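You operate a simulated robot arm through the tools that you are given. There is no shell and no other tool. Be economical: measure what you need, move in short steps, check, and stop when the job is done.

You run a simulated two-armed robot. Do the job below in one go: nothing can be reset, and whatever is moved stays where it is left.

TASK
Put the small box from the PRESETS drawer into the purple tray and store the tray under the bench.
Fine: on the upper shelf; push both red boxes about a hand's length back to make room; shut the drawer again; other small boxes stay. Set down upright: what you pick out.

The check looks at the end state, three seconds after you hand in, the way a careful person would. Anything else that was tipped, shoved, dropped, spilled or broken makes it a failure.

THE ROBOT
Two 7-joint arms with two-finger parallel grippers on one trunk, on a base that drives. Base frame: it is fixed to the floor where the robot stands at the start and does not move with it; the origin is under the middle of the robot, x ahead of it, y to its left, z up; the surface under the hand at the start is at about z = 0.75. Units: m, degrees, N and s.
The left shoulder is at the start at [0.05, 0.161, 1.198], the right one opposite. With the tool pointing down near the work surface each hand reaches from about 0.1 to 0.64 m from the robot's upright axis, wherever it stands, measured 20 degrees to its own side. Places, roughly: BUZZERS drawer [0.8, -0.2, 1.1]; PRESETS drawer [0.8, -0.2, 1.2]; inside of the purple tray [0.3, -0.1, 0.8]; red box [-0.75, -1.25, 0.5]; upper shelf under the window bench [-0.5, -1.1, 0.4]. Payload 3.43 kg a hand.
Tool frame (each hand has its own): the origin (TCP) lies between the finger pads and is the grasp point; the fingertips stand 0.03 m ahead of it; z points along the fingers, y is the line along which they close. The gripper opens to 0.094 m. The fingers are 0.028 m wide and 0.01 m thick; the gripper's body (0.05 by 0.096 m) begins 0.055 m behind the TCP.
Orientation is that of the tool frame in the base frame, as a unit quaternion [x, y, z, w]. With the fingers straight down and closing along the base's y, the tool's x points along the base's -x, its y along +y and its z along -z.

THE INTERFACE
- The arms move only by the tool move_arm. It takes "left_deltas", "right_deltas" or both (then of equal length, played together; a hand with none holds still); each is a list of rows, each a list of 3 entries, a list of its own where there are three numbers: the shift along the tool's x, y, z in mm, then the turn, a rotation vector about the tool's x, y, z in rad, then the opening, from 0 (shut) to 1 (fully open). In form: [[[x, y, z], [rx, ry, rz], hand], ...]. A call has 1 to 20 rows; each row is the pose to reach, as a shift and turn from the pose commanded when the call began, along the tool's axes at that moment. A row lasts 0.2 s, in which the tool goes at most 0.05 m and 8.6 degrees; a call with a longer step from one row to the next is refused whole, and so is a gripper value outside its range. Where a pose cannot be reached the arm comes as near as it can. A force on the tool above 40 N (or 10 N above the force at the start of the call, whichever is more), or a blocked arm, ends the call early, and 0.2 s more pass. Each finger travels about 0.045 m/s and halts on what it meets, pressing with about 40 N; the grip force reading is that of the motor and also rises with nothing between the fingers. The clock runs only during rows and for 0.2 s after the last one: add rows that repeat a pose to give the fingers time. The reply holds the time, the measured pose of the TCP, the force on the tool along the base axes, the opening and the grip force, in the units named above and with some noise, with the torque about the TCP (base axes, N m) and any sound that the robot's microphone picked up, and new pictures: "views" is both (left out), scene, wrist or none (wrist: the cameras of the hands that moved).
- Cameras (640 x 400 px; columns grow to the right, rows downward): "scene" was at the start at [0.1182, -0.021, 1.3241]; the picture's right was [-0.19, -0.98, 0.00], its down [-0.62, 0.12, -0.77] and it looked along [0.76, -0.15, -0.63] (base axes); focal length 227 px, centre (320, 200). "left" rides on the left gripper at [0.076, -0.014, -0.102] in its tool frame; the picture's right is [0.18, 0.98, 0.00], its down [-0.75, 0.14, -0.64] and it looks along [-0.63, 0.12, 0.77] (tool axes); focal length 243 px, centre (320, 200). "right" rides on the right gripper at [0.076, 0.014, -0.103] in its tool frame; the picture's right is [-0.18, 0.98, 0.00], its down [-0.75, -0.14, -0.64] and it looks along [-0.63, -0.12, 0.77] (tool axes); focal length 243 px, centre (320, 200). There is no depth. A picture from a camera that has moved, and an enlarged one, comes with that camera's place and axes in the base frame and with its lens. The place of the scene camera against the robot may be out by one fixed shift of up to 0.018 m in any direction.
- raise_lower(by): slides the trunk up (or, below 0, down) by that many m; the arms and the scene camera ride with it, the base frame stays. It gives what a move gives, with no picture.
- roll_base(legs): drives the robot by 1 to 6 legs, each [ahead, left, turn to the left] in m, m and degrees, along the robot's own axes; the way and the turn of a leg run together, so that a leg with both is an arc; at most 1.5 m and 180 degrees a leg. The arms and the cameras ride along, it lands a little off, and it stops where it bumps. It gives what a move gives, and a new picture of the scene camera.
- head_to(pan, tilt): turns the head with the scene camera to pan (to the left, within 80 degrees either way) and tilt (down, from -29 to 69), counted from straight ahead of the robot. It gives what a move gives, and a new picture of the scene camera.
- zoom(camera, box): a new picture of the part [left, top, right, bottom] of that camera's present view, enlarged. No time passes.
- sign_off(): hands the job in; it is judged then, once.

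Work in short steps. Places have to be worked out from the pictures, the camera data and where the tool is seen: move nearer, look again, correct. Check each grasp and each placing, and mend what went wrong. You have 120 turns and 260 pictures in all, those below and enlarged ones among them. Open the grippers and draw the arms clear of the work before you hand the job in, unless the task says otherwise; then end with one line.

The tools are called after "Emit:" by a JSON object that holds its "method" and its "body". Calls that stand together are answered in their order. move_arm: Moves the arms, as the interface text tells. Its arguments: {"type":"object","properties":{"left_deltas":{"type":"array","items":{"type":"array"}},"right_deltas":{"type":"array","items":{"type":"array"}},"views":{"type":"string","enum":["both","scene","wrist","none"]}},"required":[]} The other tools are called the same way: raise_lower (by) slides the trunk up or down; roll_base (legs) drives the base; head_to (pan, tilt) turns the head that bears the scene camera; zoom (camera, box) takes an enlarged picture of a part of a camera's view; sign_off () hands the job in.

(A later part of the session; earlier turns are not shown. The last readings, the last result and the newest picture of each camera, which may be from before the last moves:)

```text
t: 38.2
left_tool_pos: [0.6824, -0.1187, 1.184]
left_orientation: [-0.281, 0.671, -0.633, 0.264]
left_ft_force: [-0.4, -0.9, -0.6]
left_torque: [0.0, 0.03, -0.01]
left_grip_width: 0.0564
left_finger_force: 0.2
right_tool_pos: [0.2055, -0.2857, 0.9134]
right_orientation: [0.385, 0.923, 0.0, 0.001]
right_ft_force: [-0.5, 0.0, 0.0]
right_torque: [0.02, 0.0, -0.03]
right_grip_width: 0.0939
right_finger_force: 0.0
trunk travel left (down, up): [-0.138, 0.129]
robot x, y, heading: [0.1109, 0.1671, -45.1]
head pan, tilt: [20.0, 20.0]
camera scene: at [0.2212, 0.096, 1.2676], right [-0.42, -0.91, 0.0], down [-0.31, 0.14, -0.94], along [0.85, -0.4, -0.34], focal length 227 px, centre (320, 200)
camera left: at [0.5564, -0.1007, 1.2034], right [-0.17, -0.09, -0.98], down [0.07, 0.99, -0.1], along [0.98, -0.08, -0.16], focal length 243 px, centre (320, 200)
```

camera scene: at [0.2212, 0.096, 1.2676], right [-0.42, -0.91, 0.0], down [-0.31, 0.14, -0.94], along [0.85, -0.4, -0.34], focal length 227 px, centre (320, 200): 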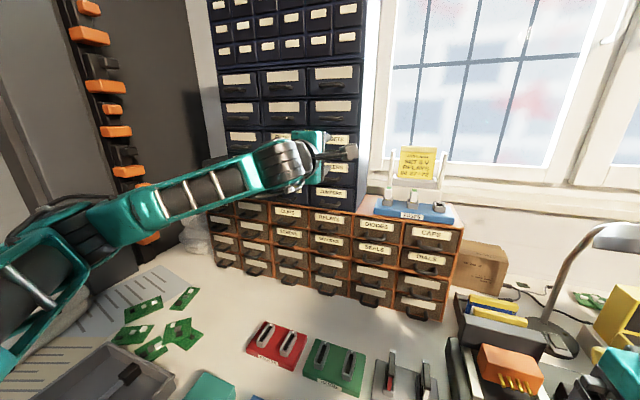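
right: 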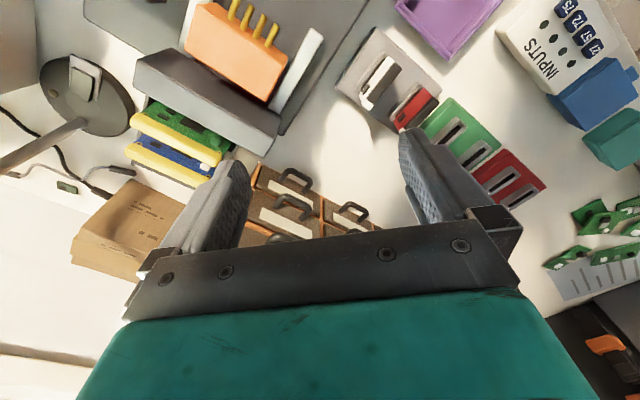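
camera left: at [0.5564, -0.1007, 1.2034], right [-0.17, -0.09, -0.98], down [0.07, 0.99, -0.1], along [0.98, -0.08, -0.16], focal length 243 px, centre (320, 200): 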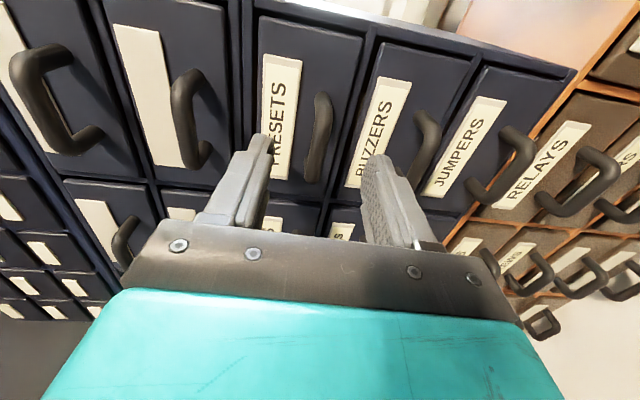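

The handle sits centred between the fingertips' lines. I go in 34 mm more and close.

Emit:
{"method": "move_arm", "body": {"left_deltas": [[[0, 0, 12], [0, 0, 0], 0.6], [[0, 0, 24], [0, 0, 0], 0.6], [[0, 0, 34], [0, 0, 0], 0.6], [[0, 0, 34], [0, 0, 0], 0.6], [[0, 0, 34], [0, 0, 0], 0.3], [[0, 0, 34], [0, 0, 0], 0.0], [[0, 0, 34], [0, 0, 0], 0.0], [[0, 0, 34], [0, 0, 0], 0.0]], "views": "wrist"}}

```text
t: 39.0
left_tool_pos: [0.697, -0.1329, 1.1836]
left_orientation: [-0.279, 0.67, -0.636, 0.263]
left_ft_force: [-21.0, 25.2, -6.2]
left_torque: [-0.78, -0.56, -0.01]
left_grip_width: 0.0516
left_finger_force: 0.1
right_tool_pos: [0.2048, -0.282, 0.915]
right_orientation: [0.383, 0.924, -0.001, 0.004]
right_ft_force: [-0.7, 0.4, 0.3]
right_torque: [0.0, 0.01, 0.03]
right_grip_width: 0.094
right_finger_force: 0.0
trunk travel left (down, up): [-0.138, 0.129]
robot x, y, heading: [0.1144, 0.1714, -44.8]
head pan, tilt: [20.0, 20.0]
stopped in row 3 (left hand): the force on the tool passed its limit at 54 N (the readings are from after the stop); the commanded pose is now the measured one
camera left: at [0.5711, -0.1146, 1.2042], right [-0.17, -0.09, -0.98], down [0.07, 0.99, -0.11], along [0.98, -0.09, -0.16], focal length 243 px, centre (320, 200)
```

left: 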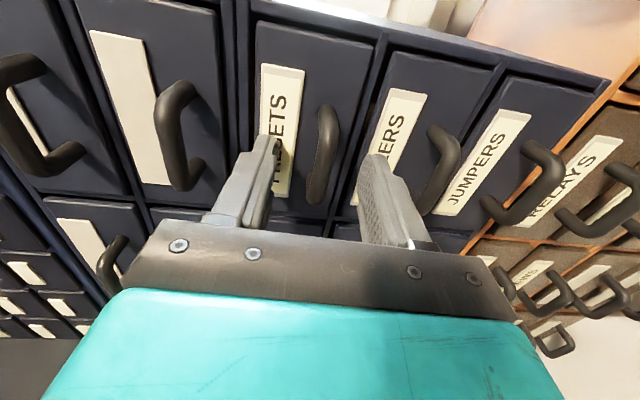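

Fingertips touched the drawer front at n≈0.617. I back 4 mm and close on the handle.

Emit:
{"method": "move_arm", "body": {"left_deltas": [[[0, 0, -4], [0, 0, 0], 0.5], [[0, 0, -4], [0, 0, 0], 0.25], [[0, 0, -4], [0, 0, 0], 0.0], [[0, 0, -4], [0, 0, 0], 0.0], [[0, 0, -4], [0, 0, 0], 0.0], [[0, 0, -4], [0, 0, 0], 0.0]], "views": "wrist"}}

```text
t: 40.4
left_tool_pos: [0.6969, -0.134, 1.1832]
left_orientation: [-0.278, 0.671, -0.636, 0.263]
left_ft_force: [-3.3, 4.2, 14.8]
left_torque: [-0.08, -0.09, -0.2]
left_grip_width: 0.0131
left_finger_force: 44.7
right_tool_pos: [0.2052, -0.2841, 0.914]
right_orientation: [0.384, 0.923, 0.0, 0.002]
right_ft_force: [-0.4, 0.1, 0.0]
right_torque: [-0.02, 0.01, -0.01]
right_grip_width: 0.0938
right_finger_force: 0.1
trunk travel left (down, up): [-0.138, 0.129]
robot x, y, heading: [0.1152, 0.1699, -45.1]
head pan, tilt: [20.0, 20.0]
camera left: at [0.5706, -0.1158, 1.2043], right [-0.17, -0.09, -0.98], down [0.07, 0.99, -0.11], along [0.98, -0.09, -0.16], focal length 243 px, centre (320, 200)
```

left: 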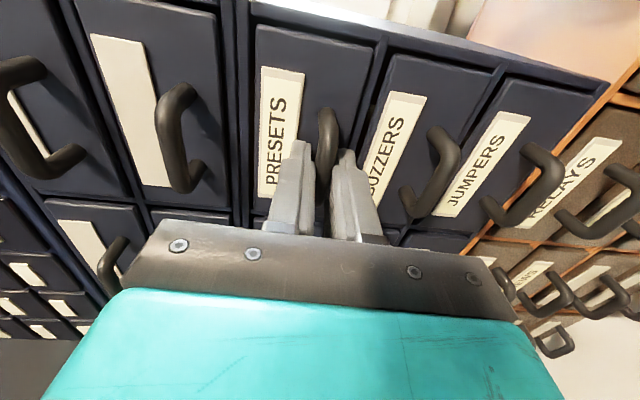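

The handle is gripped (13 mm). I pull straight out 120 mm, watching the force.

Emit:
{"method": "move_arm", "body": {"left_deltas": [[[0, -1, -5], [0, 0, 0], 0], [[0, -1, -20], [0, 0, 0], 0], [[0, 0, -40], [0, 0, 0], 0], [[0, 2, -60], [0, 0, 0], 0], [[0, 3, -80], [0, 0, 0], 0], [[0, 4, -100], [0, 0, 0], 0], [[0, 5, -120], [0, 0, 0], 0], [[0, 5, -120], [0, 0, 0], 0]], "views": "both"}}

```text
t: 42.1
left_tool_pos: [0.6124, -0.049, 1.1849]
left_orientation: [-0.278, 0.671, -0.635, 0.262]
left_ft_force: [3.5, 2.8, 16.1]
left_torque: [-0.1, -0.37, -1.03]
left_grip_width: 0.0099
left_finger_force: 43.2
right_tool_pos: [0.2059, -0.2842, 0.9133]
right_orientation: [0.384, 0.923, -0.001, 0.001]
right_ft_force: [-0.5, 0.7, 0.3]
right_torque: [-0.01, -0.01, 0.0]
right_grip_width: 0.0941
right_finger_force: 0.0
trunk travel left (down, up): [-0.138, 0.129]
robot x, y, heading: [0.1135, 0.1689, -45.3]
head pan, tilt: [20.0, 20.0]
camera scene: at [0.2202, 0.0971, 1.2679], right [-0.42, -0.91, 0.0], down [-0.31, 0.14, -0.94], along [0.85, -0.4, -0.34], focal length 227 px, centre (320, 200)
camera left: at [0.486, -0.0308, 1.2046], right [-0.17, -0.09, -0.98], down [0.08, 0.99, -0.11], along [0.98, -0.09, -0.16], focal length 243 px, centre (320, 200)
```

scene: 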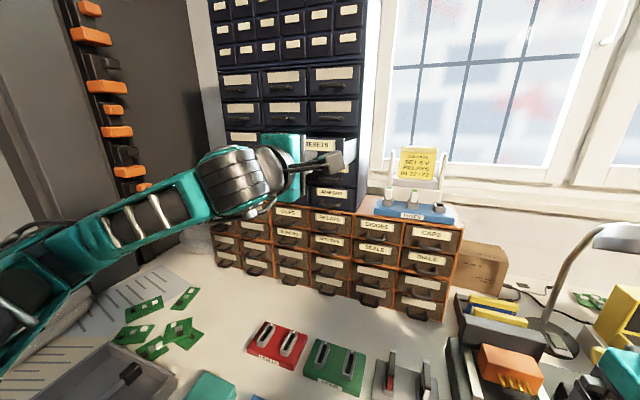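
left: 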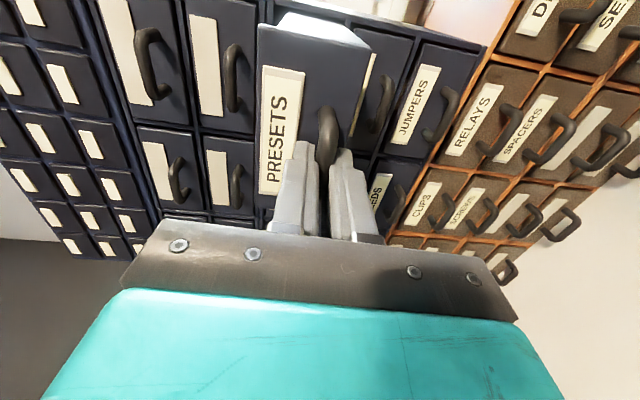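

The drawer is about 12 cm out. I release the handle, back away, and then look into it.

Emit:
{"method": "move_arm", "body": {"left_deltas": [[[0, 0, 0], [0, 0, 0], 0.2], [[0, 0, 0], [0, 0, 0], 0.4], [[0, 0, 0], [0, 0, 0], 0.5], [[0, 0, -30], [0, 0, 0], 0.5], [[0, 0, -70], [0, 0, 0], 0.5], [[0, 0, -70], [0, 0, 0], 0.5]], "views": "none"}}

Emit:
{"method": "raise_lower", "body": {"by": 0.128}}

Emit:
{"method": "head_to", "body": {"pan": 18, "tilt": 25}}

```text
t: 43.5
left_tool_pos: [0.5663, -0.0049, 1.1899]
left_orientation: [-0.28, 0.673, -0.632, 0.263]
left_ft_force: [-1.1, 0.5, -0.3]
left_torque: [0.02, -0.02, -0.02]
left_grip_width: 0.0472
left_finger_force: 0.0
left hand out of reach, approached as far as the arm can: row 5, 6
right_tool_pos: [0.2067, -0.2848, 0.9131]
right_orientation: [0.384, 0.923, 0.0, 0.001]
right_ft_force: [-0.1, 0.4, -0.5]
right_torque: [-0.03, 0.0, 0.03]
right_grip_width: 0.0942
right_finger_force: 0.0
trunk travel left (down, up): [-0.138, 0.129]
robot x, y, heading: [0.1134, 0.1703, -45.1]
head pan, tilt: [20.0, 20.0]
```

```text
t: 45.1
left_tool_pos: [0.5656, -0.0051, 1.3178]
left_orientation: [-0.278, 0.673, -0.633, 0.262]
left_ft_force: [-0.6, -1.4, 0.1]
left_torque: [0.01, 0.01, -0.02]
left_grip_width: 0.0468
left_finger_force: 0.0
right_tool_pos: [0.2065, -0.2853, 1.0413]
right_orientation: [0.384, 0.923, 0.0, 0.001]
right_ft_force: [0.4, 0.0, -0.4]
right_torque: [-0.02, -0.01, 0.0]
right_grip_width: 0.0941
right_finger_force: 0.1
trunk travel left (down, up): [-0.266, 0.001]
robot x, y, heading: [0.1145, 0.1722, -44.8]
head pan, tilt: [20.0, 20.0]
```

```text
t: 45.8
left_tool_pos: [0.567, -0.005, 1.3181]
left_orientation: [-0.279, 0.672, -0.634, 0.263]
left_ft_force: [-0.8, -0.7, 0.6]
left_torque: [-0.01, 0.03, -0.01]
left_grip_width: 0.0471
left_finger_force: 0.2
right_tool_pos: [0.2067, -0.2846, 1.0421]
right_orientation: [0.384, 0.923, 0.0, 0.001]
right_ft_force: [-0.2, -0.5, 0.0]
right_torque: [-0.01, 0.01, 0.02]
right_grip_width: 0.0939
right_finger_force: 0.1
trunk travel left (down, up): [-0.266, 0.001]
robot x, y, heading: [0.116, 0.1708, -45.0]
head pan, tilt: [18.0, 25.0]
camera scene: at [0.2188, 0.0938, 1.3876], right [-0.45, -0.89, 0.0], down [-0.38, 0.19, -0.91], along [0.81, -0.41, -0.42], focal length 227 px, centre (320, 200)
```

scene: 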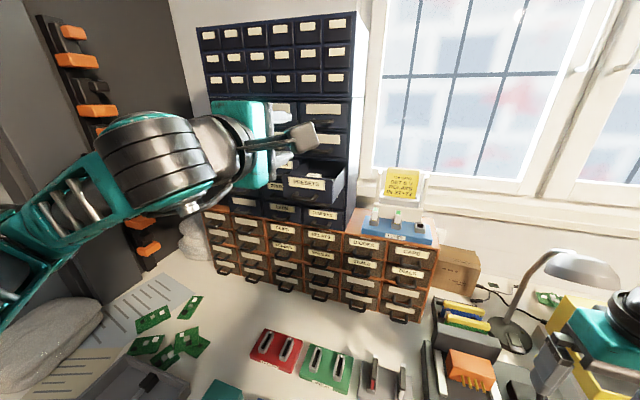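

Emit:
{"method": "zoom", "body": {"camera": "scene", "box": [250, 120, 380, 220]}}

Emit:
{"method": "zoom", "body": {"camera": "left", "box": [160, 0, 640, 300]}}

```text
4.00 times, centred on (315, 170) of scene
camera zoom: at [0.2188, 0.0938, 1.3876], right [-0.45, -0.89, 0.0], down [-0.38, 0.19, -0.91], along [0.81, -0.41, -0.42], focal length 907 px, centre (340, 320)
```

zoom: 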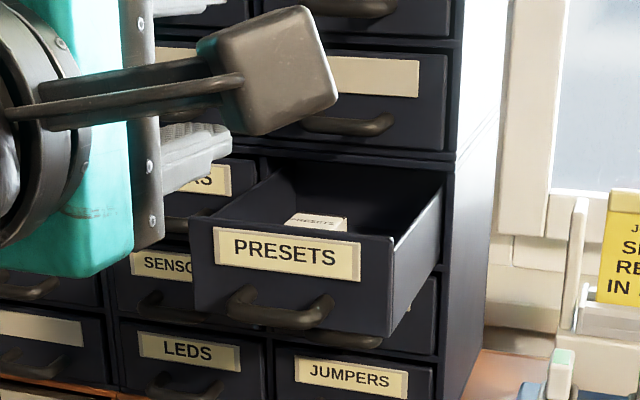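

```text
1.33 times, centred on (400, 150) of left
camera zoom: at [0.4406, 0.0137, 1.339], right [-0.17, -0.09, -0.98], down [0.07, 0.99, -0.1], along [0.98, -0.09, -0.16], focal length 324 px, centre (213, 267)
```

zoom: 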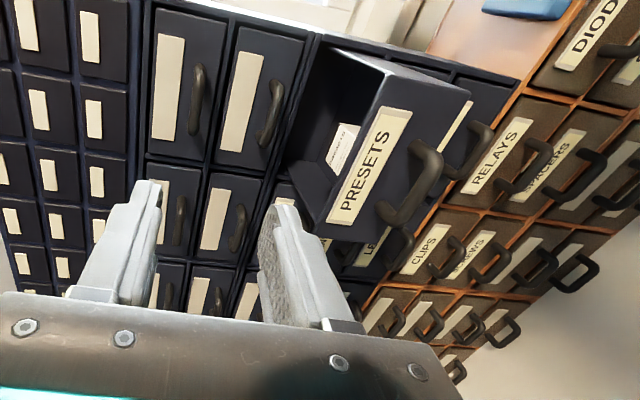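

A single cream box labelled PRESETS lies near the drawer's front, around n 0.565, u −0.39, top z≈1.205. I roll the hand back so the fingers close sideways.

Emit:
{"method": "move_arm", "body": {"left_deltas": [[[0, 0, 0], [0, 0, 0.13], 0.8], [[0, 0, 0], [0, 0, 0.26], 0.8], [[0, 0, 0], [0, 0, 0.39], 0.8], [[0, 0, 0], [0, 0, 0.52], 0.8], [[0, 0, 0], [0, 0, 0.65], 0.8], [[0, 0, 0], [0, 0, 0.78], 0.8], [[0, 0, 0], [0, 0, 0.91], 0.8], [[0, 0, 0], [0, 0, 1.04], 0.8], [[0, 0, 0], [0, 0, 1.17], 0.8], [[0, 0, 0], [0, 0, 1.3], 0.8], [[0, 0, 0], [0, 0, 1.43], 0.8], [[0, 0, 0], [0, 0, 1.57], 0.8], [[0, 0, 0], [0, 0, 1.57], 0.8]], "views": "none"}}

Emit:
{"method": "move_arm", "body": {"left_deltas": [[[0, 0, 0], [0, 0.12, 0], 0.8], [[0, 0, 0], [0, 0.24, 0], 0.8], [[-10, 0, 0], [0, 0.36, 0], 0.8], [[-20, 0, 0], [0, 0.48, 0], 0.8], [[-20, 0, 0], [0, 0.6, 0], 0.8], [[-20, 0, 0], [0, 0.72, 0], 0.8], [[-20, 0, 0], [0, 0.84, 0], 0.8], [[-20, 0, 0], [0, 0.96, 0], 0.8], [[-20, 0, 0], [0, 1.04, 0], 0.8], [[-20, 0, 0], [0, 1.04, 0], 0.8]], "views": "both"}}

```text
t: 48.6
left_tool_pos: [0.5659, -0.005, 1.318]
left_orientation: [0.278, 0.673, -0.261, 0.634]
left_ft_force: [-0.2, 0.4, 0.3]
left_torque: [-0.01, 0.01, -0.02]
left_grip_width: 0.0751
left_finger_force: 0.1
right_tool_pos: [0.2065, -0.2854, 1.0413]
right_orientation: [0.383, 0.924, 0.0, 0.001]
right_ft_force: [0.0, -0.7, 0.1]
right_torque: [0.01, 0.0, -0.01]
right_grip_width: 0.0941
right_finger_force: 0.0
trunk travel left (down, up): [-0.266, 0.001]
robot x, y, heading: [0.1161, 0.1677, -44.7]
head pan, tilt: [18.0, 25.0]
```

```text
t: 50.8
left_tool_pos: [0.5663, -0.0043, 1.3399]
left_orientation: [0.371, 0.899, -0.089, 0.216]
left_ft_force: [-0.5, -0.4, -0.7]
left_torque: [0.0, -0.02, -0.01]
left_grip_width: 0.0751
left_finger_force: 0.1
right_tool_pos: [0.2068, -0.2849, 1.0415]
right_orientation: [0.384, 0.923, 0.0, 0.0]
right_ft_force: [-0.5, 0.0, -0.3]
right_torque: [-0.02, 0.01, 0.01]
right_grip_width: 0.094
right_finger_force: 0.0
trunk travel left (down, up): [-0.266, 0.001]
robot x, y, heading: [0.1151, 0.1671, -45.1]
head pan, tilt: [18.0, 25.0]
camera scene: at [0.2189, 0.0938, 1.3875], right [-0.45, -0.89, 0.0], down [-0.38, 0.19, -0.91], along [0.81, -0.41, -0.42], focal length 227 px, centre (320, 200)
camera left: at [0.4762, 0.0659, 1.3965], right [0.58, 0.81, -0.08], down [0.37, -0.17, 0.91], along [0.73, -0.56, -0.4], focal length 243 px, centre (320, 200)
```

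scene: 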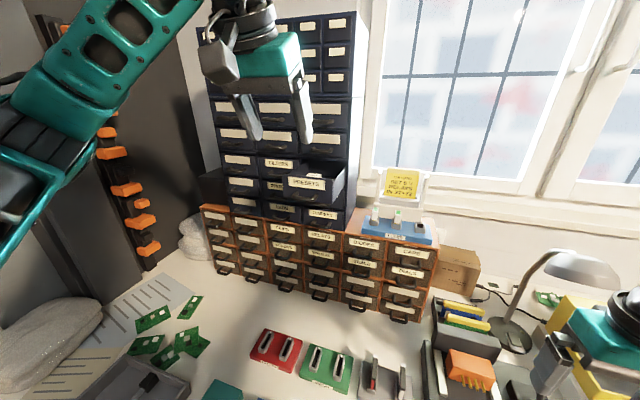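
left: 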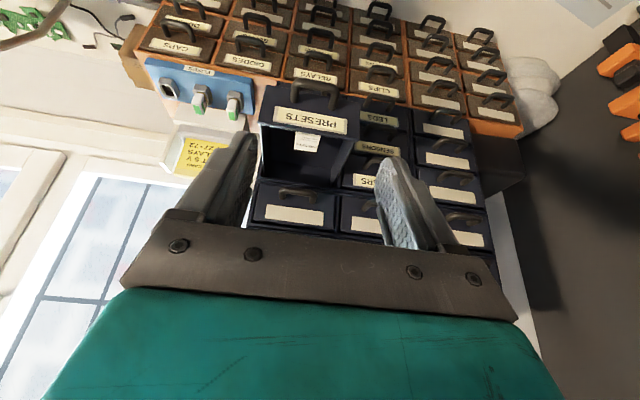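

Good view from above. I zoom on the drawer to locate the box.

Emit:
{"method": "zoom", "body": {"camera": "left", "box": [220, 60, 400, 200]}}

```text
2.86 times, centred on (310, 130) of left
camera zoom: at [0.4762, 0.0659, 1.3965], right [0.58, 0.81, -0.08], down [0.37, -0.17, 0.91], along [0.73, -0.56, -0.4], focal length 693 px, centre (349, 400)
```

zoom: 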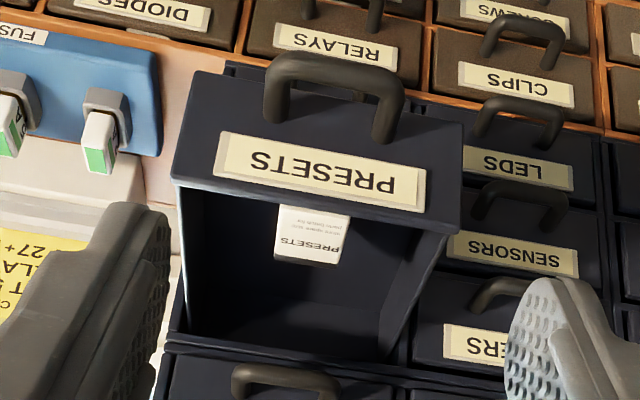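

Box sits near u −0.396, n≈0.55, ~35 mm wide, top ≈1.205. I move above it (TCP n 0.55, z 1.27) and look.

Emit:
{"method": "move_arm", "body": {"left_deltas": [[[-40, 0, 20], [0, 0, 0], 0.8], [[-75, 0, 50], [0, 0, 0], 0.8], [[-99, 0, 90], [0, 0, 0], 0.8], [[-99, 0, 129], [0, 0, 0], 0.8], [[-99, 0, 129], [0, 0, 0], 0.8]], "views": "both"}}

Emit:
{"method": "zoom", "body": {"camera": "left", "box": [200, 100, 440, 260]}}

```text
t: 52.0
left_tool_pos: [0.6701, -0.1131, 1.268]
left_orientation: [0.372, 0.898, -0.09, 0.215]
left_ft_force: [-0.2, 0.4, -0.5]
left_torque: [0.02, 0.01, -0.01]
left_grip_width: 0.075
left_finger_force: 0.0
right_tool_pos: [0.2058, -0.2856, 1.0409]
right_orientation: [0.384, 0.923, 0.0, 0.001]
right_ft_force: [0.9, -0.3, 0.5]
right_torque: [0.03, -0.03, -0.01]
right_grip_width: 0.094
right_finger_force: 0.0
trunk travel left (down, up): [-0.266, 0.001]
robot x, y, heading: [0.1135, 0.169, -45.0]
head pan, tilt: [18.0, 25.0]
camera scene: at [0.2186, 0.0937, 1.3876], right [-0.45, -0.89, 0.0], down [-0.38, 0.19, -0.91], along [0.81, -0.41, -0.42], focal length 227 px, centre (320, 200)
camera left: at [0.5792, -0.0417, 1.3255], right [0.58, 0.81, -0.08], down [0.37, -0.17, 0.91], along [0.73, -0.56, -0.4], focal length 243 px, centre (320, 200)
```

scene: 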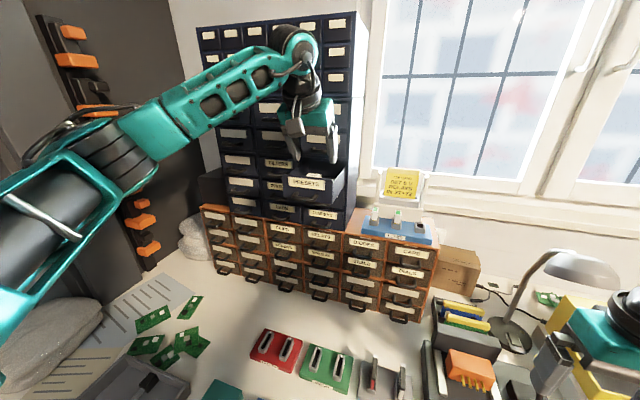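
left: 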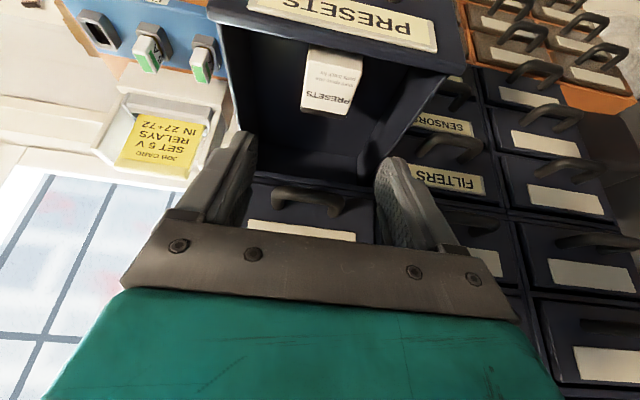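

```text
2.50 times, centred on (320, 180) of left
camera zoom: at [0.5792, -0.0417, 1.3255], right [0.58, 0.81, -0.08], down [0.37, -0.17, 0.91], along [0.73, -0.56, -0.4], focal length 606 px, centre (320, 250)
```

zoom: 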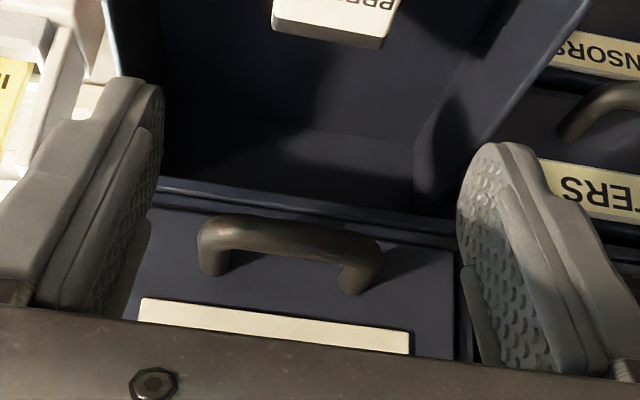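

The box is about 30×50 mm lying against the front panel, centre n≈0.535, top ≈1.212. I shift back 19 mm, narrow the fingers and descend to TCP z≈1.203.

Emit:
{"method": "move_arm", "body": {"left_deltas": [[[17, 0, -8], [0, 0, 0], 0.6], [[17, 0, -8], [0, 0, 0], 0.6], [[27, 0, 13], [0, 0, 0], 0.6], [[37, 0, 31], [0, 0, 0], 0.6], [[42, 0, 41], [0, 0, 0], 0.6], [[46, 0, 49], [0, 0, 0], 0.6], [[46, 0, 49], [0, 0, 0], 0.6]], "views": "both"}}

Emit:
{"method": "zoom", "body": {"camera": "left", "box": [200, 0, 440, 240]}}

Emit:
{"method": "zoom", "body": {"camera": "scene", "box": [260, 100, 380, 200]}}

```text
t: 53.6
left_tool_pos: [0.6585, -0.0959, 1.2046]
left_orientation: [0.372, 0.898, -0.091, 0.217]
left_ft_force: [0.9, -1.1, 7.3]
left_torque: [0.24, -0.06, -0.05]
left_grip_width: 0.0564
left_finger_force: 0.6
right_tool_pos: [0.2064, -0.2864, 1.042]
right_orientation: [0.383, 0.924, 0.001, 0.001]
right_ft_force: [-0.1, 0.2, 0.3]
right_torque: [-0.03, -0.01, 0.01]
right_grip_width: 0.0939
right_finger_force: 0.1
trunk travel left (down, up): [-0.266, 0.001]
robot x, y, heading: [0.1163, 0.1671, -45.0]
head pan, tilt: [18.0, 25.0]
camera scene: at [0.2183, 0.094, 1.3877], right [-0.45, -0.89, 0.0], down [-0.38, 0.19, -0.91], along [0.81, -0.41, -0.42], focal length 227 px, centre (320, 200)
camera left: at [0.5669, -0.0252, 1.261], right [0.58, 0.81, -0.09], down [0.37, -0.17, 0.92], along [0.73, -0.56, -0.39], focal length 243 px, centre (320, 200)
```

scene: 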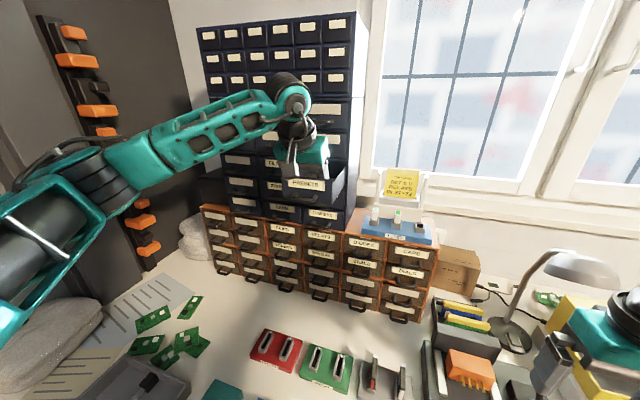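
left: 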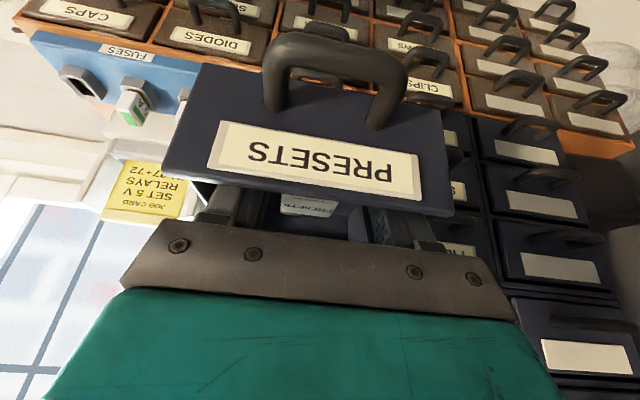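

```text
1.67 times, centred on (320, 120) of left
camera zoom: at [0.5669, -0.0252, 1.261], right [0.58, 0.81, -0.09], down [0.37, -0.17, 0.92], along [0.73, -0.56, -0.39], focal length 404 px, centre (320, 333)
```

zoom: 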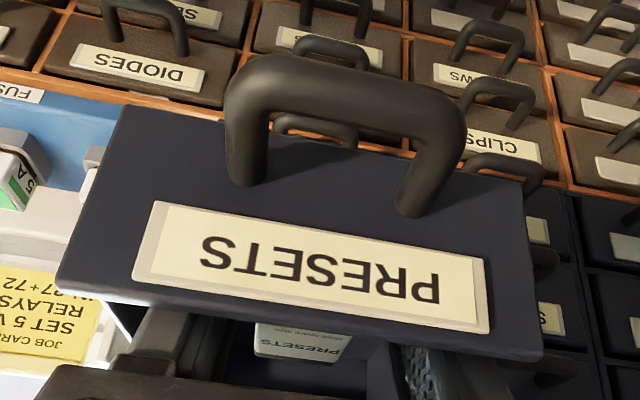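

```text
4.00 times, centred on (320, 150) of scene
camera zoom: at [0.2183, 0.094, 1.3877], right [-0.45, -0.89, 0.0], down [-0.38, 0.19, -0.91], along [0.81, -0.41, -0.42], focal length 907 px, centre (320, 400)
```

zoom: 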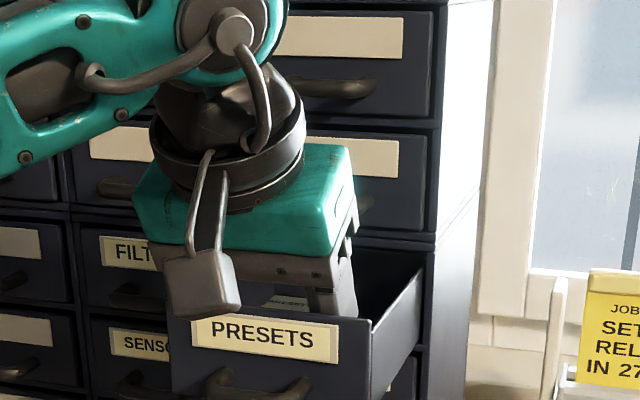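

Slight upward contact (floor of the drawer); the box is between the fingers. I lift 3 mm and close gently.

Emit:
{"method": "move_arm", "body": {"left_deltas": [[[-1, 0, -3], [0, 0, 0], 0.6], [[-1, 0, -3], [0, 0, 0], 0.5], [[-1, 0, -3], [0, 0, 0], 0.4], [[-1, 0, -3], [0, 0, 0], 0.2], [[-1, 0, -3], [0, 0, 0], 0.1], [[-1, 0, -3], [0, 0, 0], 0.1], [[-1, 0, -3], [0, 0, 0], 0.1]], "views": "wrist"}}

```text
t: 55.2
left_tool_pos: [0.6578, -0.0959, 1.2073]
left_orientation: [0.371, 0.899, -0.089, 0.216]
left_ft_force: [-0.5, -0.3, -0.5]
left_torque: [0.0, 0.0, 0.0]
left_grip_width: 0.0334
left_finger_force: 40.0
right_tool_pos: [0.2071, -0.2849, 1.0407]
right_orientation: [0.383, 0.924, 0.0, 0.0]
right_ft_force: [0.0, -0.5, -0.8]
right_torque: [0.04, -0.02, 0.04]
right_grip_width: 0.0942
right_finger_force: 0.0
trunk travel left (down, up): [-0.266, 0.001]
robot x, y, heading: [0.1127, 0.1672, -45.2]
head pan, tilt: [18.0, 25.0]
camera left: at [0.5672, -0.0245, 1.2637], right [0.58, 0.81, -0.08], down [0.37, -0.17, 0.91], along [0.73, -0.56, -0.4], focal length 243 px, centre (320, 200)
```

left: 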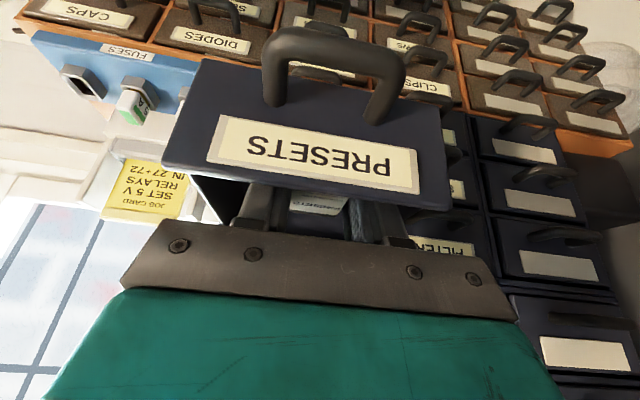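

Held at 33 mm width. I lift straight up 90 mm.

Emit:
{"method": "move_arm", "body": {"left_deltas": [[[-5, 0, -9], [0, 0, 0], 0.1], [[-14, 0, -27], [0, 0, 0], 0.1], [[-27, 0, -53], [0, 0, 0], 0.1], [[-41, 0, -80], [0, 0, 0], 0.1], [[-41, 0, -80], [0, 0, 0], 0.1]], "views": "both"}}

Emit:
{"method": "zoom", "body": {"camera": "scene", "box": [240, 60, 380, 200]}}

Emit:
{"method": "zoom", "body": {"camera": "left", "box": [200, 40, 440, 240]}}

```text
t: 56.4
left_tool_pos: [0.6595, -0.0929, 1.2979]
left_orientation: [0.37, 0.899, -0.09, 0.215]
left_ft_force: [-0.5, 0.0, -0.2]
left_torque: [-0.02, -0.01, -0.01]
left_grip_width: 0.0334
left_finger_force: 39.6
right_tool_pos: [0.2061, -0.2849, 1.0409]
right_orientation: [0.383, 0.924, 0.0, 0.0]
right_ft_force: [0.1, 0.3, -0.3]
right_torque: [0.01, 0.01, 0.0]
right_grip_width: 0.0942
right_finger_force: 0.1
trunk travel left (down, up): [-0.266, 0.001]
robot x, y, heading: [0.113, 0.1672, -44.9]
head pan, tilt: [18.0, 25.0]
camera scene: at [0.2191, 0.0937, 1.3875], right [-0.45, -0.89, 0.0], down [-0.38, 0.19, -0.91], along [0.81, -0.41, -0.42], focal length 227 px, centre (320, 200)
camera left: at [0.5684, -0.0212, 1.3536], right [0.58, 0.81, -0.08], down [0.37, -0.17, 0.91], along [0.73, -0.56, -0.4], focal length 243 px, centre (320, 200)
```

scene: 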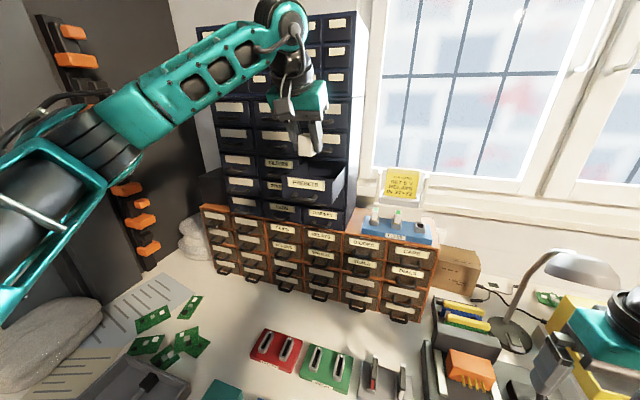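
left: 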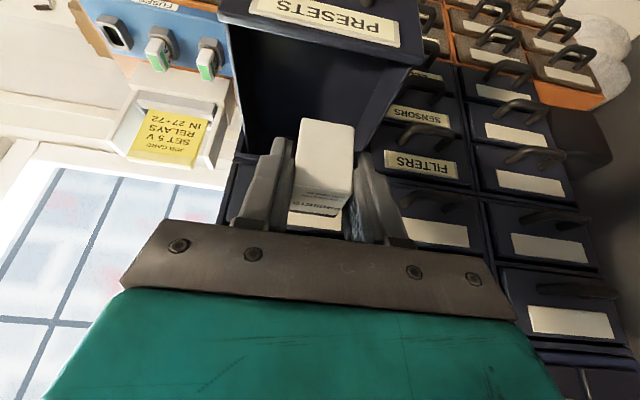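

```text
2.86 times, centred on (310, 130) of scene
camera zoom: at [0.2191, 0.0937, 1.3875], right [-0.45, -0.89, 0.0], down [-0.38, 0.19, -0.91], along [0.81, -0.41, -0.42], focal length 648 px, centre (349, 400)
```

zoom: 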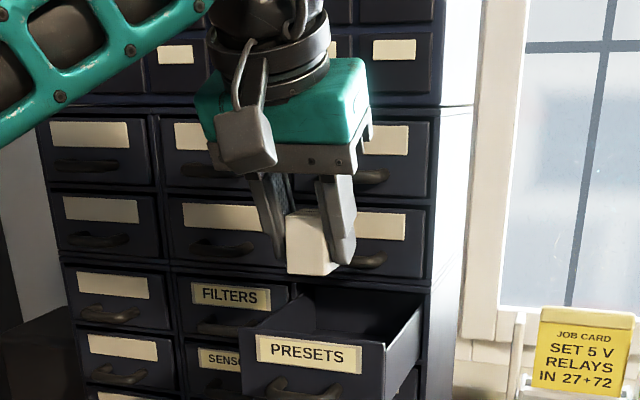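

```text
2.00 times, centred on (320, 140) of left
camera zoom: at [0.5684, -0.0212, 1.3536], right [0.58, 0.81, -0.08], down [0.37, -0.17, 0.91], along [0.73, -0.56, -0.4], focal length 485 px, centre (320, 320)
```

zoom: 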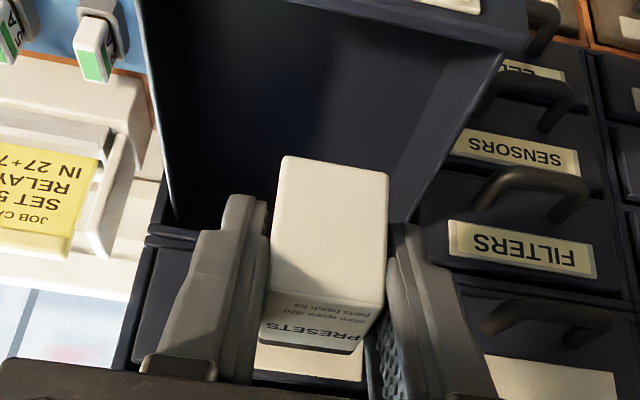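

The box is firmly held upright, label on top. I retreat 0.2 m from the cabinet over the bench, keeping the tilt.

Emit:
{"method": "move_arm", "body": {"left_deltas": [[[36, 0, -18], [0, 0, 0], 0.1], [[72, 0, -36], [0, 0, 0], 0.1], [[108, 0, -55], [0, 0, 0], 0.1], [[144, 0, -73], [0, 0, 0], 0.1], [[178, 0, -91], [0, 0, 0], 0.1], [[178, 0, -91], [0, 0, 0], 0.1]], "views": "none"}}

Emit:
{"method": "raise_lower", "body": {"by": -0.08}}

Emit:
{"method": "head_to", "body": {"pan": 0, "tilt": 50}}

```text
t: 57.8
left_tool_pos: [0.5148, 0.0483, 1.2984]
left_orientation: [0.371, 0.899, -0.089, 0.216]
left_ft_force: [0.8, -0.3, -0.7]
left_torque: [-0.01, 0.01, 0.0]
left_grip_width: 0.0334
left_finger_force: 40.3
right_tool_pos: [0.2063, -0.2855, 1.0409]
right_orientation: [0.383, 0.924, 0.0, 0.001]
right_ft_force: [-1.1, 0.3, -1.2]
right_torque: [-0.05, 0.06, 0.01]
right_grip_width: 0.0938
right_finger_force: 0.0
trunk travel left (down, up): [-0.266, 0.001]
robot x, y, heading: [0.1138, 0.1661, -44.7]
head pan, tilt: [18.0, 25.0]
```

```text
t: 59.0
left_tool_pos: [0.5147, 0.0489, 1.218]
left_orientation: [0.371, 0.899, -0.089, 0.216]
left_ft_force: [-0.2, -0.2, -0.4]
left_torque: [-0.01, 0.0, 0.0]
left_grip_width: 0.0334
left_finger_force: 39.7
right_tool_pos: [0.2065, -0.2848, 0.9617]
right_orientation: [0.384, 0.923, 0.0, 0.001]
right_ft_force: [0.7, 0.2, 1.5]
right_torque: [0.0, 0.02, 0.03]
right_grip_width: 0.0942
right_finger_force: 0.0
trunk travel left (down, up): [-0.186, 0.081]
robot x, y, heading: [0.117, 0.1692, -45.2]
head pan, tilt: [18.0, 25.0]
```

```text
t: 59.8
left_tool_pos: [0.515, 0.0485, 1.2179]
left_orientation: [0.371, 0.899, -0.089, 0.216]
left_ft_force: [-0.2, 0.0, -0.5]
left_torque: [0.0, 0.0, 0.03]
left_grip_width: 0.0335
left_finger_force: 40.2
right_tool_pos: [0.2057, -0.285, 0.962]
right_orientation: [0.383, 0.924, 0.0, 0.001]
right_ft_force: [-0.5, -0.6, 0.3]
right_torque: [0.0, -0.03, 0.01]
right_grip_width: 0.0939
right_finger_force: 0.1
trunk travel left (down, up): [-0.186, 0.081]
robot x, y, heading: [0.1159, 0.1689, -44.9]
head pan, tilt: [0.0, 50.0]
camera scene: at [0.1913, 0.0811, 1.2701], right [-0.71, -0.71, 0.0], down [-0.54, 0.54, -0.64], along [0.45, -0.45, -0.77], focal length 227 px, centre (320, 200)
```

scene: 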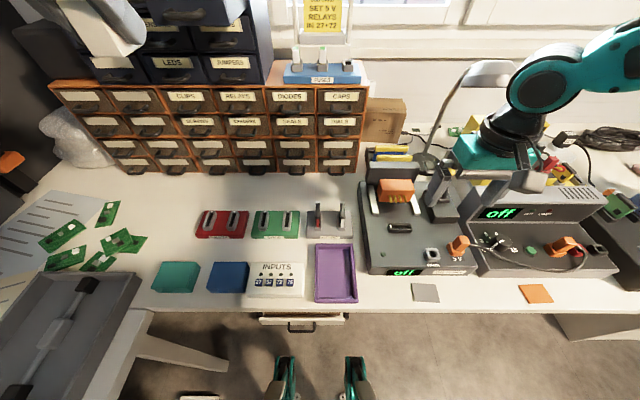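

Tray centre confirmed near n 0.28, u −0.157. I shift the base back 3 cm and right 12 cm so the left hand reaches the tray comfortably.

Emit:
{"method": "roll_base", "body": {"legs": [[-0.03, -0.12, 0]]}}

```text
t: 61.5
left_tool_pos: [0.4083, -0.018, 1.2188]
left_orientation: [0.374, 0.897, -0.09, 0.216]
left_ft_force: [0.7, 0.1, -0.4]
left_torque: [0.0, 0.0, 0.02]
left_grip_width: 0.0336
left_finger_force: 40.4
right_tool_pos: [0.0994, -0.3494, 0.962]
right_orientation: [0.386, 0.923, 0.0, 0.001]
right_ft_force: [0.0, 0.3, -1.4]
right_torque: [0.02, 0.01, 0.0]
right_grip_width: 0.0941
right_finger_force: 0.1
trunk travel left (down, up): [-0.186, 0.081]
robot x, y, heading: [0.0085, 0.1031, -45.1]
head pan, tilt: [0.0, 50.0]
camera scene: at [0.0847, 0.0166, 1.2701], right [-0.71, -0.7, 0.0], down [-0.54, 0.54, -0.64], along [0.45, -0.46, -0.77], focal length 227 px, centre (320, 200)
```

scene: 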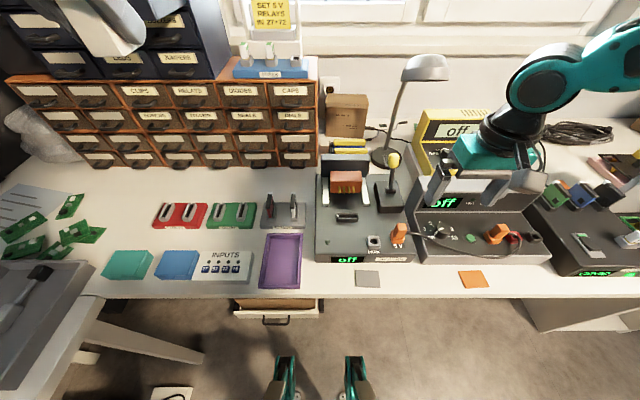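

I move the left hand over the tray to z≈0.90.

Emit:
{"method": "move_arm", "body": {"left_deltas": [[[6, -20, 5], [0, 0, 0], 0.1], [[18, -45, 20], [0, 0, 0], 0.1], [[36, -70, 50], [0, 0, 0], 0.1], [[56, -90, 85], [0, 0, 0], 0.1], [[77, -105, 125], [0, 0, 0], 0.1], [[98, -119, 165], [0, 0, 0], 0.1], [[120, -119, 205], [0, 0, 0], 0.1], [[142, -119, 245], [0, 0, 0], 0.1], [[163, -119, 275], [0, 0, 0], 0.1], [[163, -119, 275], [0, 0, 0], 0.1]], "views": "both"}}

```text
t: 63.8
left_tool_pos: [0.3089, -0.0878, 0.8996]
left_orientation: [0.375, 0.897, -0.091, 0.215]
left_ft_force: [0.5, -0.7, -1.4]
left_torque: [-0.02, 0.0, 0.01]
left_grip_width: 0.0332
left_finger_force: 39.6
right_tool_pos: [0.0989, -0.3493, 0.9621]
right_orientation: [0.387, 0.922, -0.001, 0.0]
right_ft_force: [-0.1, 1.0, -0.2]
right_torque: [-0.02, -0.03, -0.03]
right_grip_width: 0.094
right_finger_force: 0.1
trunk travel left (down, up): [-0.186, 0.081]
robot x, y, heading: [0.0062, 0.1026, -45.2]
head pan, tilt: [0.0, 50.0]
camera scene: at [0.0849, 0.0168, 1.27], right [-0.71, -0.7, 0.0], down [-0.54, 0.54, -0.64], along [0.45, -0.46, -0.77], focal length 227 px, centre (320, 200)
camera left: at [0.2176, -0.0155, 0.9561], right [0.58, 0.81, -0.08], down [0.37, -0.17, 0.91], along [0.72, -0.56, -0.4], focal length 243 px, centre (320, 200)
```

scene: 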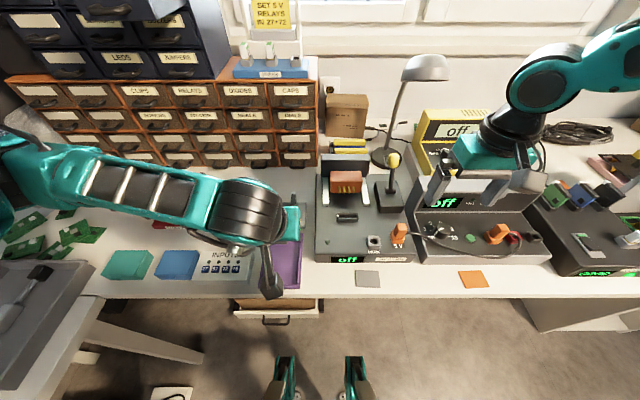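
left: 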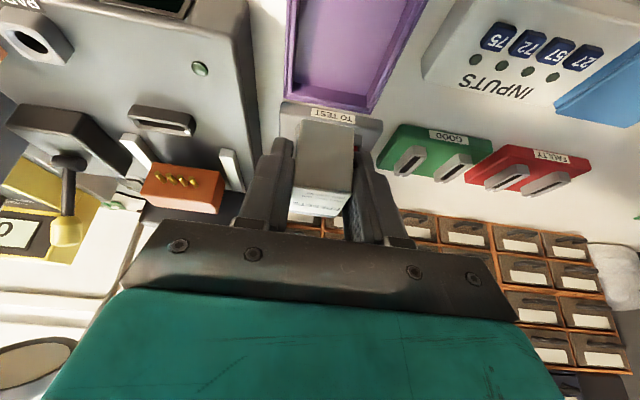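

Tray (8 cm wide) centre computes to u −0.163; TCP at −0.156. I shift 6 mm left and descend to z≈0.81.

Emit:
{"method": "move_arm", "body": {"left_deltas": [[[8, 4, 10], [0, 0, 0], 0.1], [[18, 6, 30], [0, 0, 0], 0.1], [[28, 6, 50], [0, 0, 0], 0.1], [[38, 6, 68], [0, 0, 0], 0.1], [[43, 6, 79], [0, 0, 0], 0.1], [[43, 6, 79], [0, 0, 0], 0.1]], "views": "both"}}

Emit:
{"method": "zoom", "body": {"camera": "left", "box": [200, 40, 440, 240]}}

Emit:
{"method": "zoom", "body": {"camera": "scene", "box": [220, 190, 360, 310]}}

```text
t: 65.2
left_tool_pos: [0.3126, -0.0815, 0.8076]
left_orientation: [0.374, 0.897, -0.091, 0.215]
left_ft_force: [0.4, -0.3, -0.7]
left_torque: [0.02, 0.02, -0.01]
left_grip_width: 0.0333
left_finger_force: 40.1
right_tool_pos: [0.0995, -0.3494, 0.9616]
right_orientation: [0.386, 0.923, 0.0, 0.001]
right_ft_force: [0.8, 0.7, 0.3]
right_torque: [-0.02, 0.01, -0.01]
right_grip_width: 0.0944
right_finger_force: 0.0
trunk travel left (down, up): [-0.186, 0.081]
robot x, y, heading: [0.0093, 0.1052, -45.2]
head pan, tilt: [0.0, 50.0]
camera scene: at [0.085, 0.0167, 1.27], right [-0.71, -0.7, 0.0], down [-0.54, 0.54, -0.64], along [0.45, -0.46, -0.77], focal length 227 px, centre (320, 200)
camera left: at [0.2223, -0.0088, 0.866], right [0.58, 0.81, -0.08], down [0.37, -0.17, 0.91], along [0.72, -0.56, -0.4], focal length 243 px, centre (320, 200)
```

scene: 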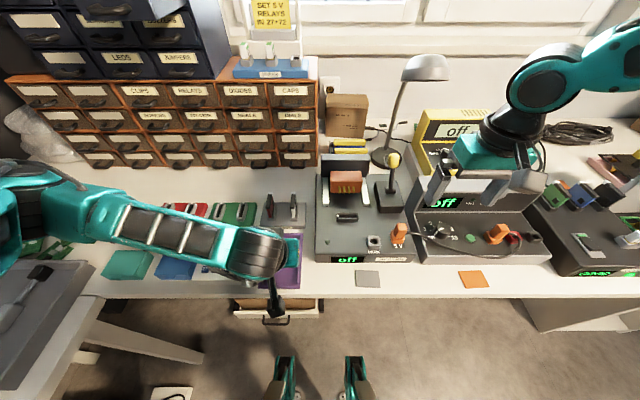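
left: 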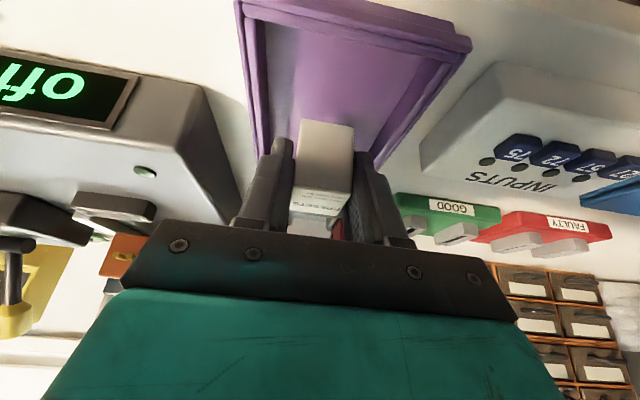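

```text
2.00 times, centred on (320, 140) of left
camera zoom: at [0.2223, -0.0088, 0.866], right [0.58, 0.81, -0.08], down [0.37, -0.17, 0.91], along [0.72, -0.56, -0.4], focal length 485 px, centre (320, 320)
```

zoom: 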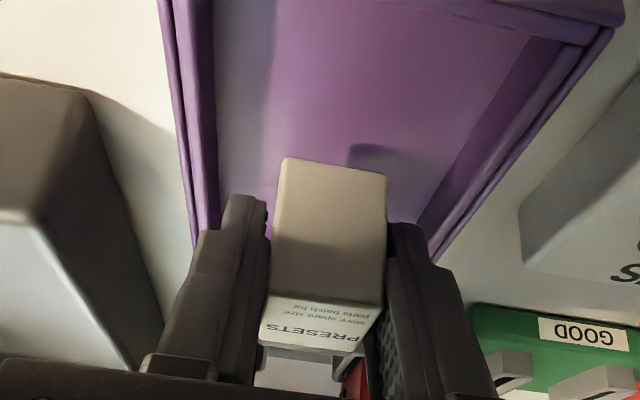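

```text
3.33 times, centred on (290, 250) of scene
camera zoom: at [0.085, 0.0167, 1.27], right [-0.71, -0.7, 0.0], down [-0.54, 0.54, -0.64], along [0.45, -0.46, -0.77], focal length 756 px, centre (420, 33)
```

zoom: 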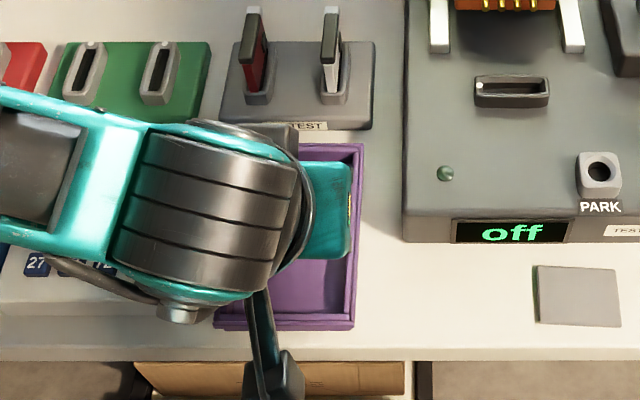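

Well centred in the tray. I lower another 12 mm and check the force.

Emit:
{"method": "move_arm", "body": {"left_deltas": [[[3, 0, 5], [0, 0, 0], 0.1], [[5, 0, 11], [0, 0, 0], 0.1], [[5, 0, 11], [0, 0, 0], 0.1]], "views": "none"}}

```text
t: 66.0
left_tool_pos: [0.3121, -0.0824, 0.7977]
left_orientation: [0.374, 0.898, -0.091, 0.215]
left_ft_force: [0.0, 0.0, -0.3]
left_torque: [0.01, 0.0, 0.01]
left_grip_width: 0.0331
left_finger_force: 40.2
right_tool_pos: [0.0989, -0.3504, 0.96]
right_orientation: [0.386, 0.923, -0.001, 0.001]
right_ft_force: [0.4, -0.6, -0.3]
right_torque: [0.01, 0.04, 0.01]
right_grip_width: 0.094
right_finger_force: 0.1
trunk travel left (down, up): [-0.186, 0.081]
robot x, y, heading: [0.0102, 0.1001, -45.3]
head pan, tilt: [0.0, 50.0]
```

Emit:
{"method": "move_arm", "body": {"left_deltas": [[[1, 0, 3], [0, 0, 0], 0.1], [[1, 0, 3], [0, 0, 0], 0.1]], "views": "none"}}

Emit:
{"method": "move_arm", "body": {"left_deltas": [[[1, 0, 3], [0, 0, 0], 0.1], [[1, 0, 3], [0, 0, 0], 0.1]], "views": "wrist"}}

```text
t: 66.5
left_tool_pos: [0.3125, -0.0819, 0.7936]
left_orientation: [0.374, 0.898, -0.09, 0.215]
left_ft_force: [0.2, 0.1, 0.0]
left_torque: [0.03, 0.03, 0.0]
left_grip_width: 0.0335
left_finger_force: 40.2
right_tool_pos: [0.0983, -0.3502, 0.9615]
right_orientation: [0.386, 0.922, 0.0, 0.001]
right_ft_force: [-0.3, -0.1, 0.7]
right_torque: [-0.02, 0.0, -0.04]
right_grip_width: 0.0941
right_finger_force: 0.0
trunk travel left (down, up): [-0.186, 0.081]
robot x, y, heading: [0.0101, 0.1046, -45.1]
head pan, tilt: [0.0, 50.0]
```

```text
t: 67.2
left_tool_pos: [0.3128, -0.0814, 0.7909]
left_orientation: [0.373, 0.898, -0.09, 0.215]
left_ft_force: [-0.3, -0.2, -0.6]
left_torque: [0.0, 0.0, 0.01]
left_grip_width: 0.0335
left_finger_force: 40.1
right_tool_pos: [0.0983, -0.3494, 0.9617]
right_orientation: [0.386, 0.923, 0.0, 0.0]
right_ft_force: [-0.3, -0.3, -0.8]
right_torque: [0.01, 0.01, -0.02]
right_grip_width: 0.0941
right_finger_force: 0.0
trunk travel left (down, up): [-0.186, 0.081]
robot x, y, heading: [0.0081, 0.1044, -45.3]
head pan, tilt: [0.0, 50.0]
camera left: at [0.2219, -0.0108, 0.8479], right [0.58, 0.81, -0.08], down [0.37, -0.17, 0.91], along [0.73, -0.56, -0.4], focal length 243 px, centre (320, 200)
```

left: 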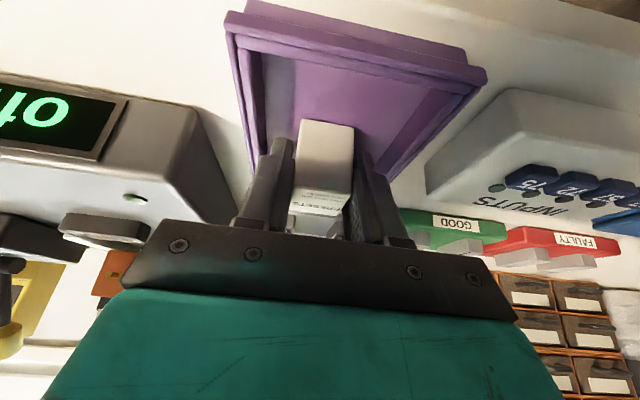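

No contact yet; I continue in 3 mm steps.

Emit:
{"method": "move_arm", "body": {"left_deltas": [[[1, 0, 3], [0, 0, 0], 0.1], [[1, 0, 3], [0, 0, 0], 0.1]], "views": "none"}}

Emit:
{"method": "move_arm", "body": {"left_deltas": [[[1, 0, 3], [0, 0, 0], 0.1], [[1, 0, 3], [0, 0, 0], 0.1]], "views": "none"}}

```text
t: 67.8
left_tool_pos: [0.3132, -0.0837, 0.7887]
left_orientation: [0.372, 0.898, -0.091, 0.218]
left_ft_force: [1.4, 5.2, 22.7]
left_torque: [0.2, -0.02, 0.02]
left_grip_width: 0.0335
left_finger_force: 39.8
right_tool_pos: [0.0979, -0.348, 0.9616]
right_orientation: [0.386, 0.923, 0.0, 0.002]
right_ft_force: [0.7, 0.5, 0.1]
right_torque: [0.0, -0.02, 0.0]
right_grip_width: 0.0939
right_finger_force: 0.1
trunk travel left (down, up): [-0.186, 0.081]
robot x, y, heading: [0.008, 0.1049, -45.3]
head pan, tilt: [0.0, 50.0]
```

```text
t: 68.3
left_tool_pos: [0.3136, -0.0858, 0.7885]
left_orientation: [0.373, 0.896, -0.095, 0.22]
left_ft_force: [-1.4, 2.8, 15.3]
left_torque: [0.15, 0.09, 0.01]
left_grip_width: 0.0335
left_finger_force: 39.8
right_tool_pos: [0.0989, -0.3491, 0.9611]
right_orientation: [0.386, 0.923, 0.0, 0.002]
right_ft_force: [0.8, -0.4, -0.8]
right_torque: [-0.04, 0.05, 0.02]
right_grip_width: 0.0943
right_finger_force: 0.0
trunk travel left (down, up): [-0.186, 0.081]
robot x, y, heading: [0.0077, 0.1049, -45.3]
head pan, tilt: [0.0, 50.0]
stopped in row 2 (left hand): the force on the tool passed its limit at 40 N (the readings are from after the stop); the commanded pose is now the measured one
```

Contact with the tray floor. I ease up 2 mm and open just enough to release.

Emit:
{"method": "move_arm", "body": {"left_deltas": [[[-1, 0, -2], [0, 0, 0], 0.1], [[-1, 0, -2], [0, 0, 0], 0.38], [[-1, 0, -2], [0, 0, 0], 0.42], [[-1, 0, -2], [0, 0, 0], 0.44], [[-1, 0, -2], [0, 0, 0], 0.44]], "views": "wrist"}}

```text
t: 69.5
left_tool_pos: [0.3152, -0.085, 0.7879]
left_orientation: [0.373, 0.897, -0.092, 0.218]
left_ft_force: [-0.9, -0.6, 0.7]
left_torque: [0.01, 0.01, 0.01]
left_grip_width: 0.0409
left_finger_force: 0.2
right_tool_pos: [0.1, -0.3491, 0.9612]
right_orientation: [0.386, 0.922, 0.001, 0.0]
right_ft_force: [0.4, 0.1, 0.1]
right_torque: [-0.01, -0.02, -0.02]
right_grip_width: 0.0944
right_finger_force: 0.1
trunk travel left (down, up): [-0.186, 0.081]
robot x, y, heading: [0.0102, 0.1047, -45.3]
head pan, tilt: [0.0, 50.0]
camera left: at [0.2229, -0.0121, 0.8446], right [0.58, 0.81, -0.09], down [0.37, -0.16, 0.92], along [0.73, -0.56, -0.39], focal length 243 px, centre (320, 200)
```

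left: 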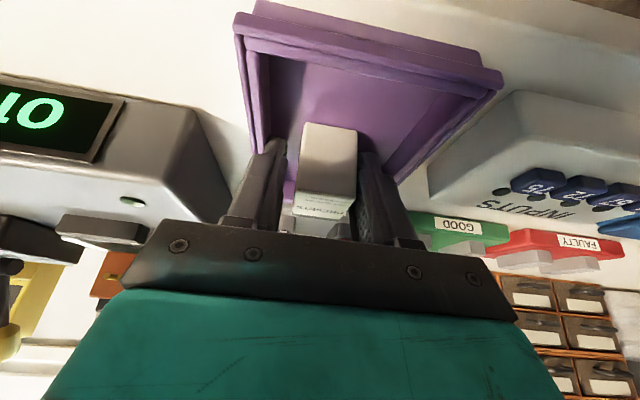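

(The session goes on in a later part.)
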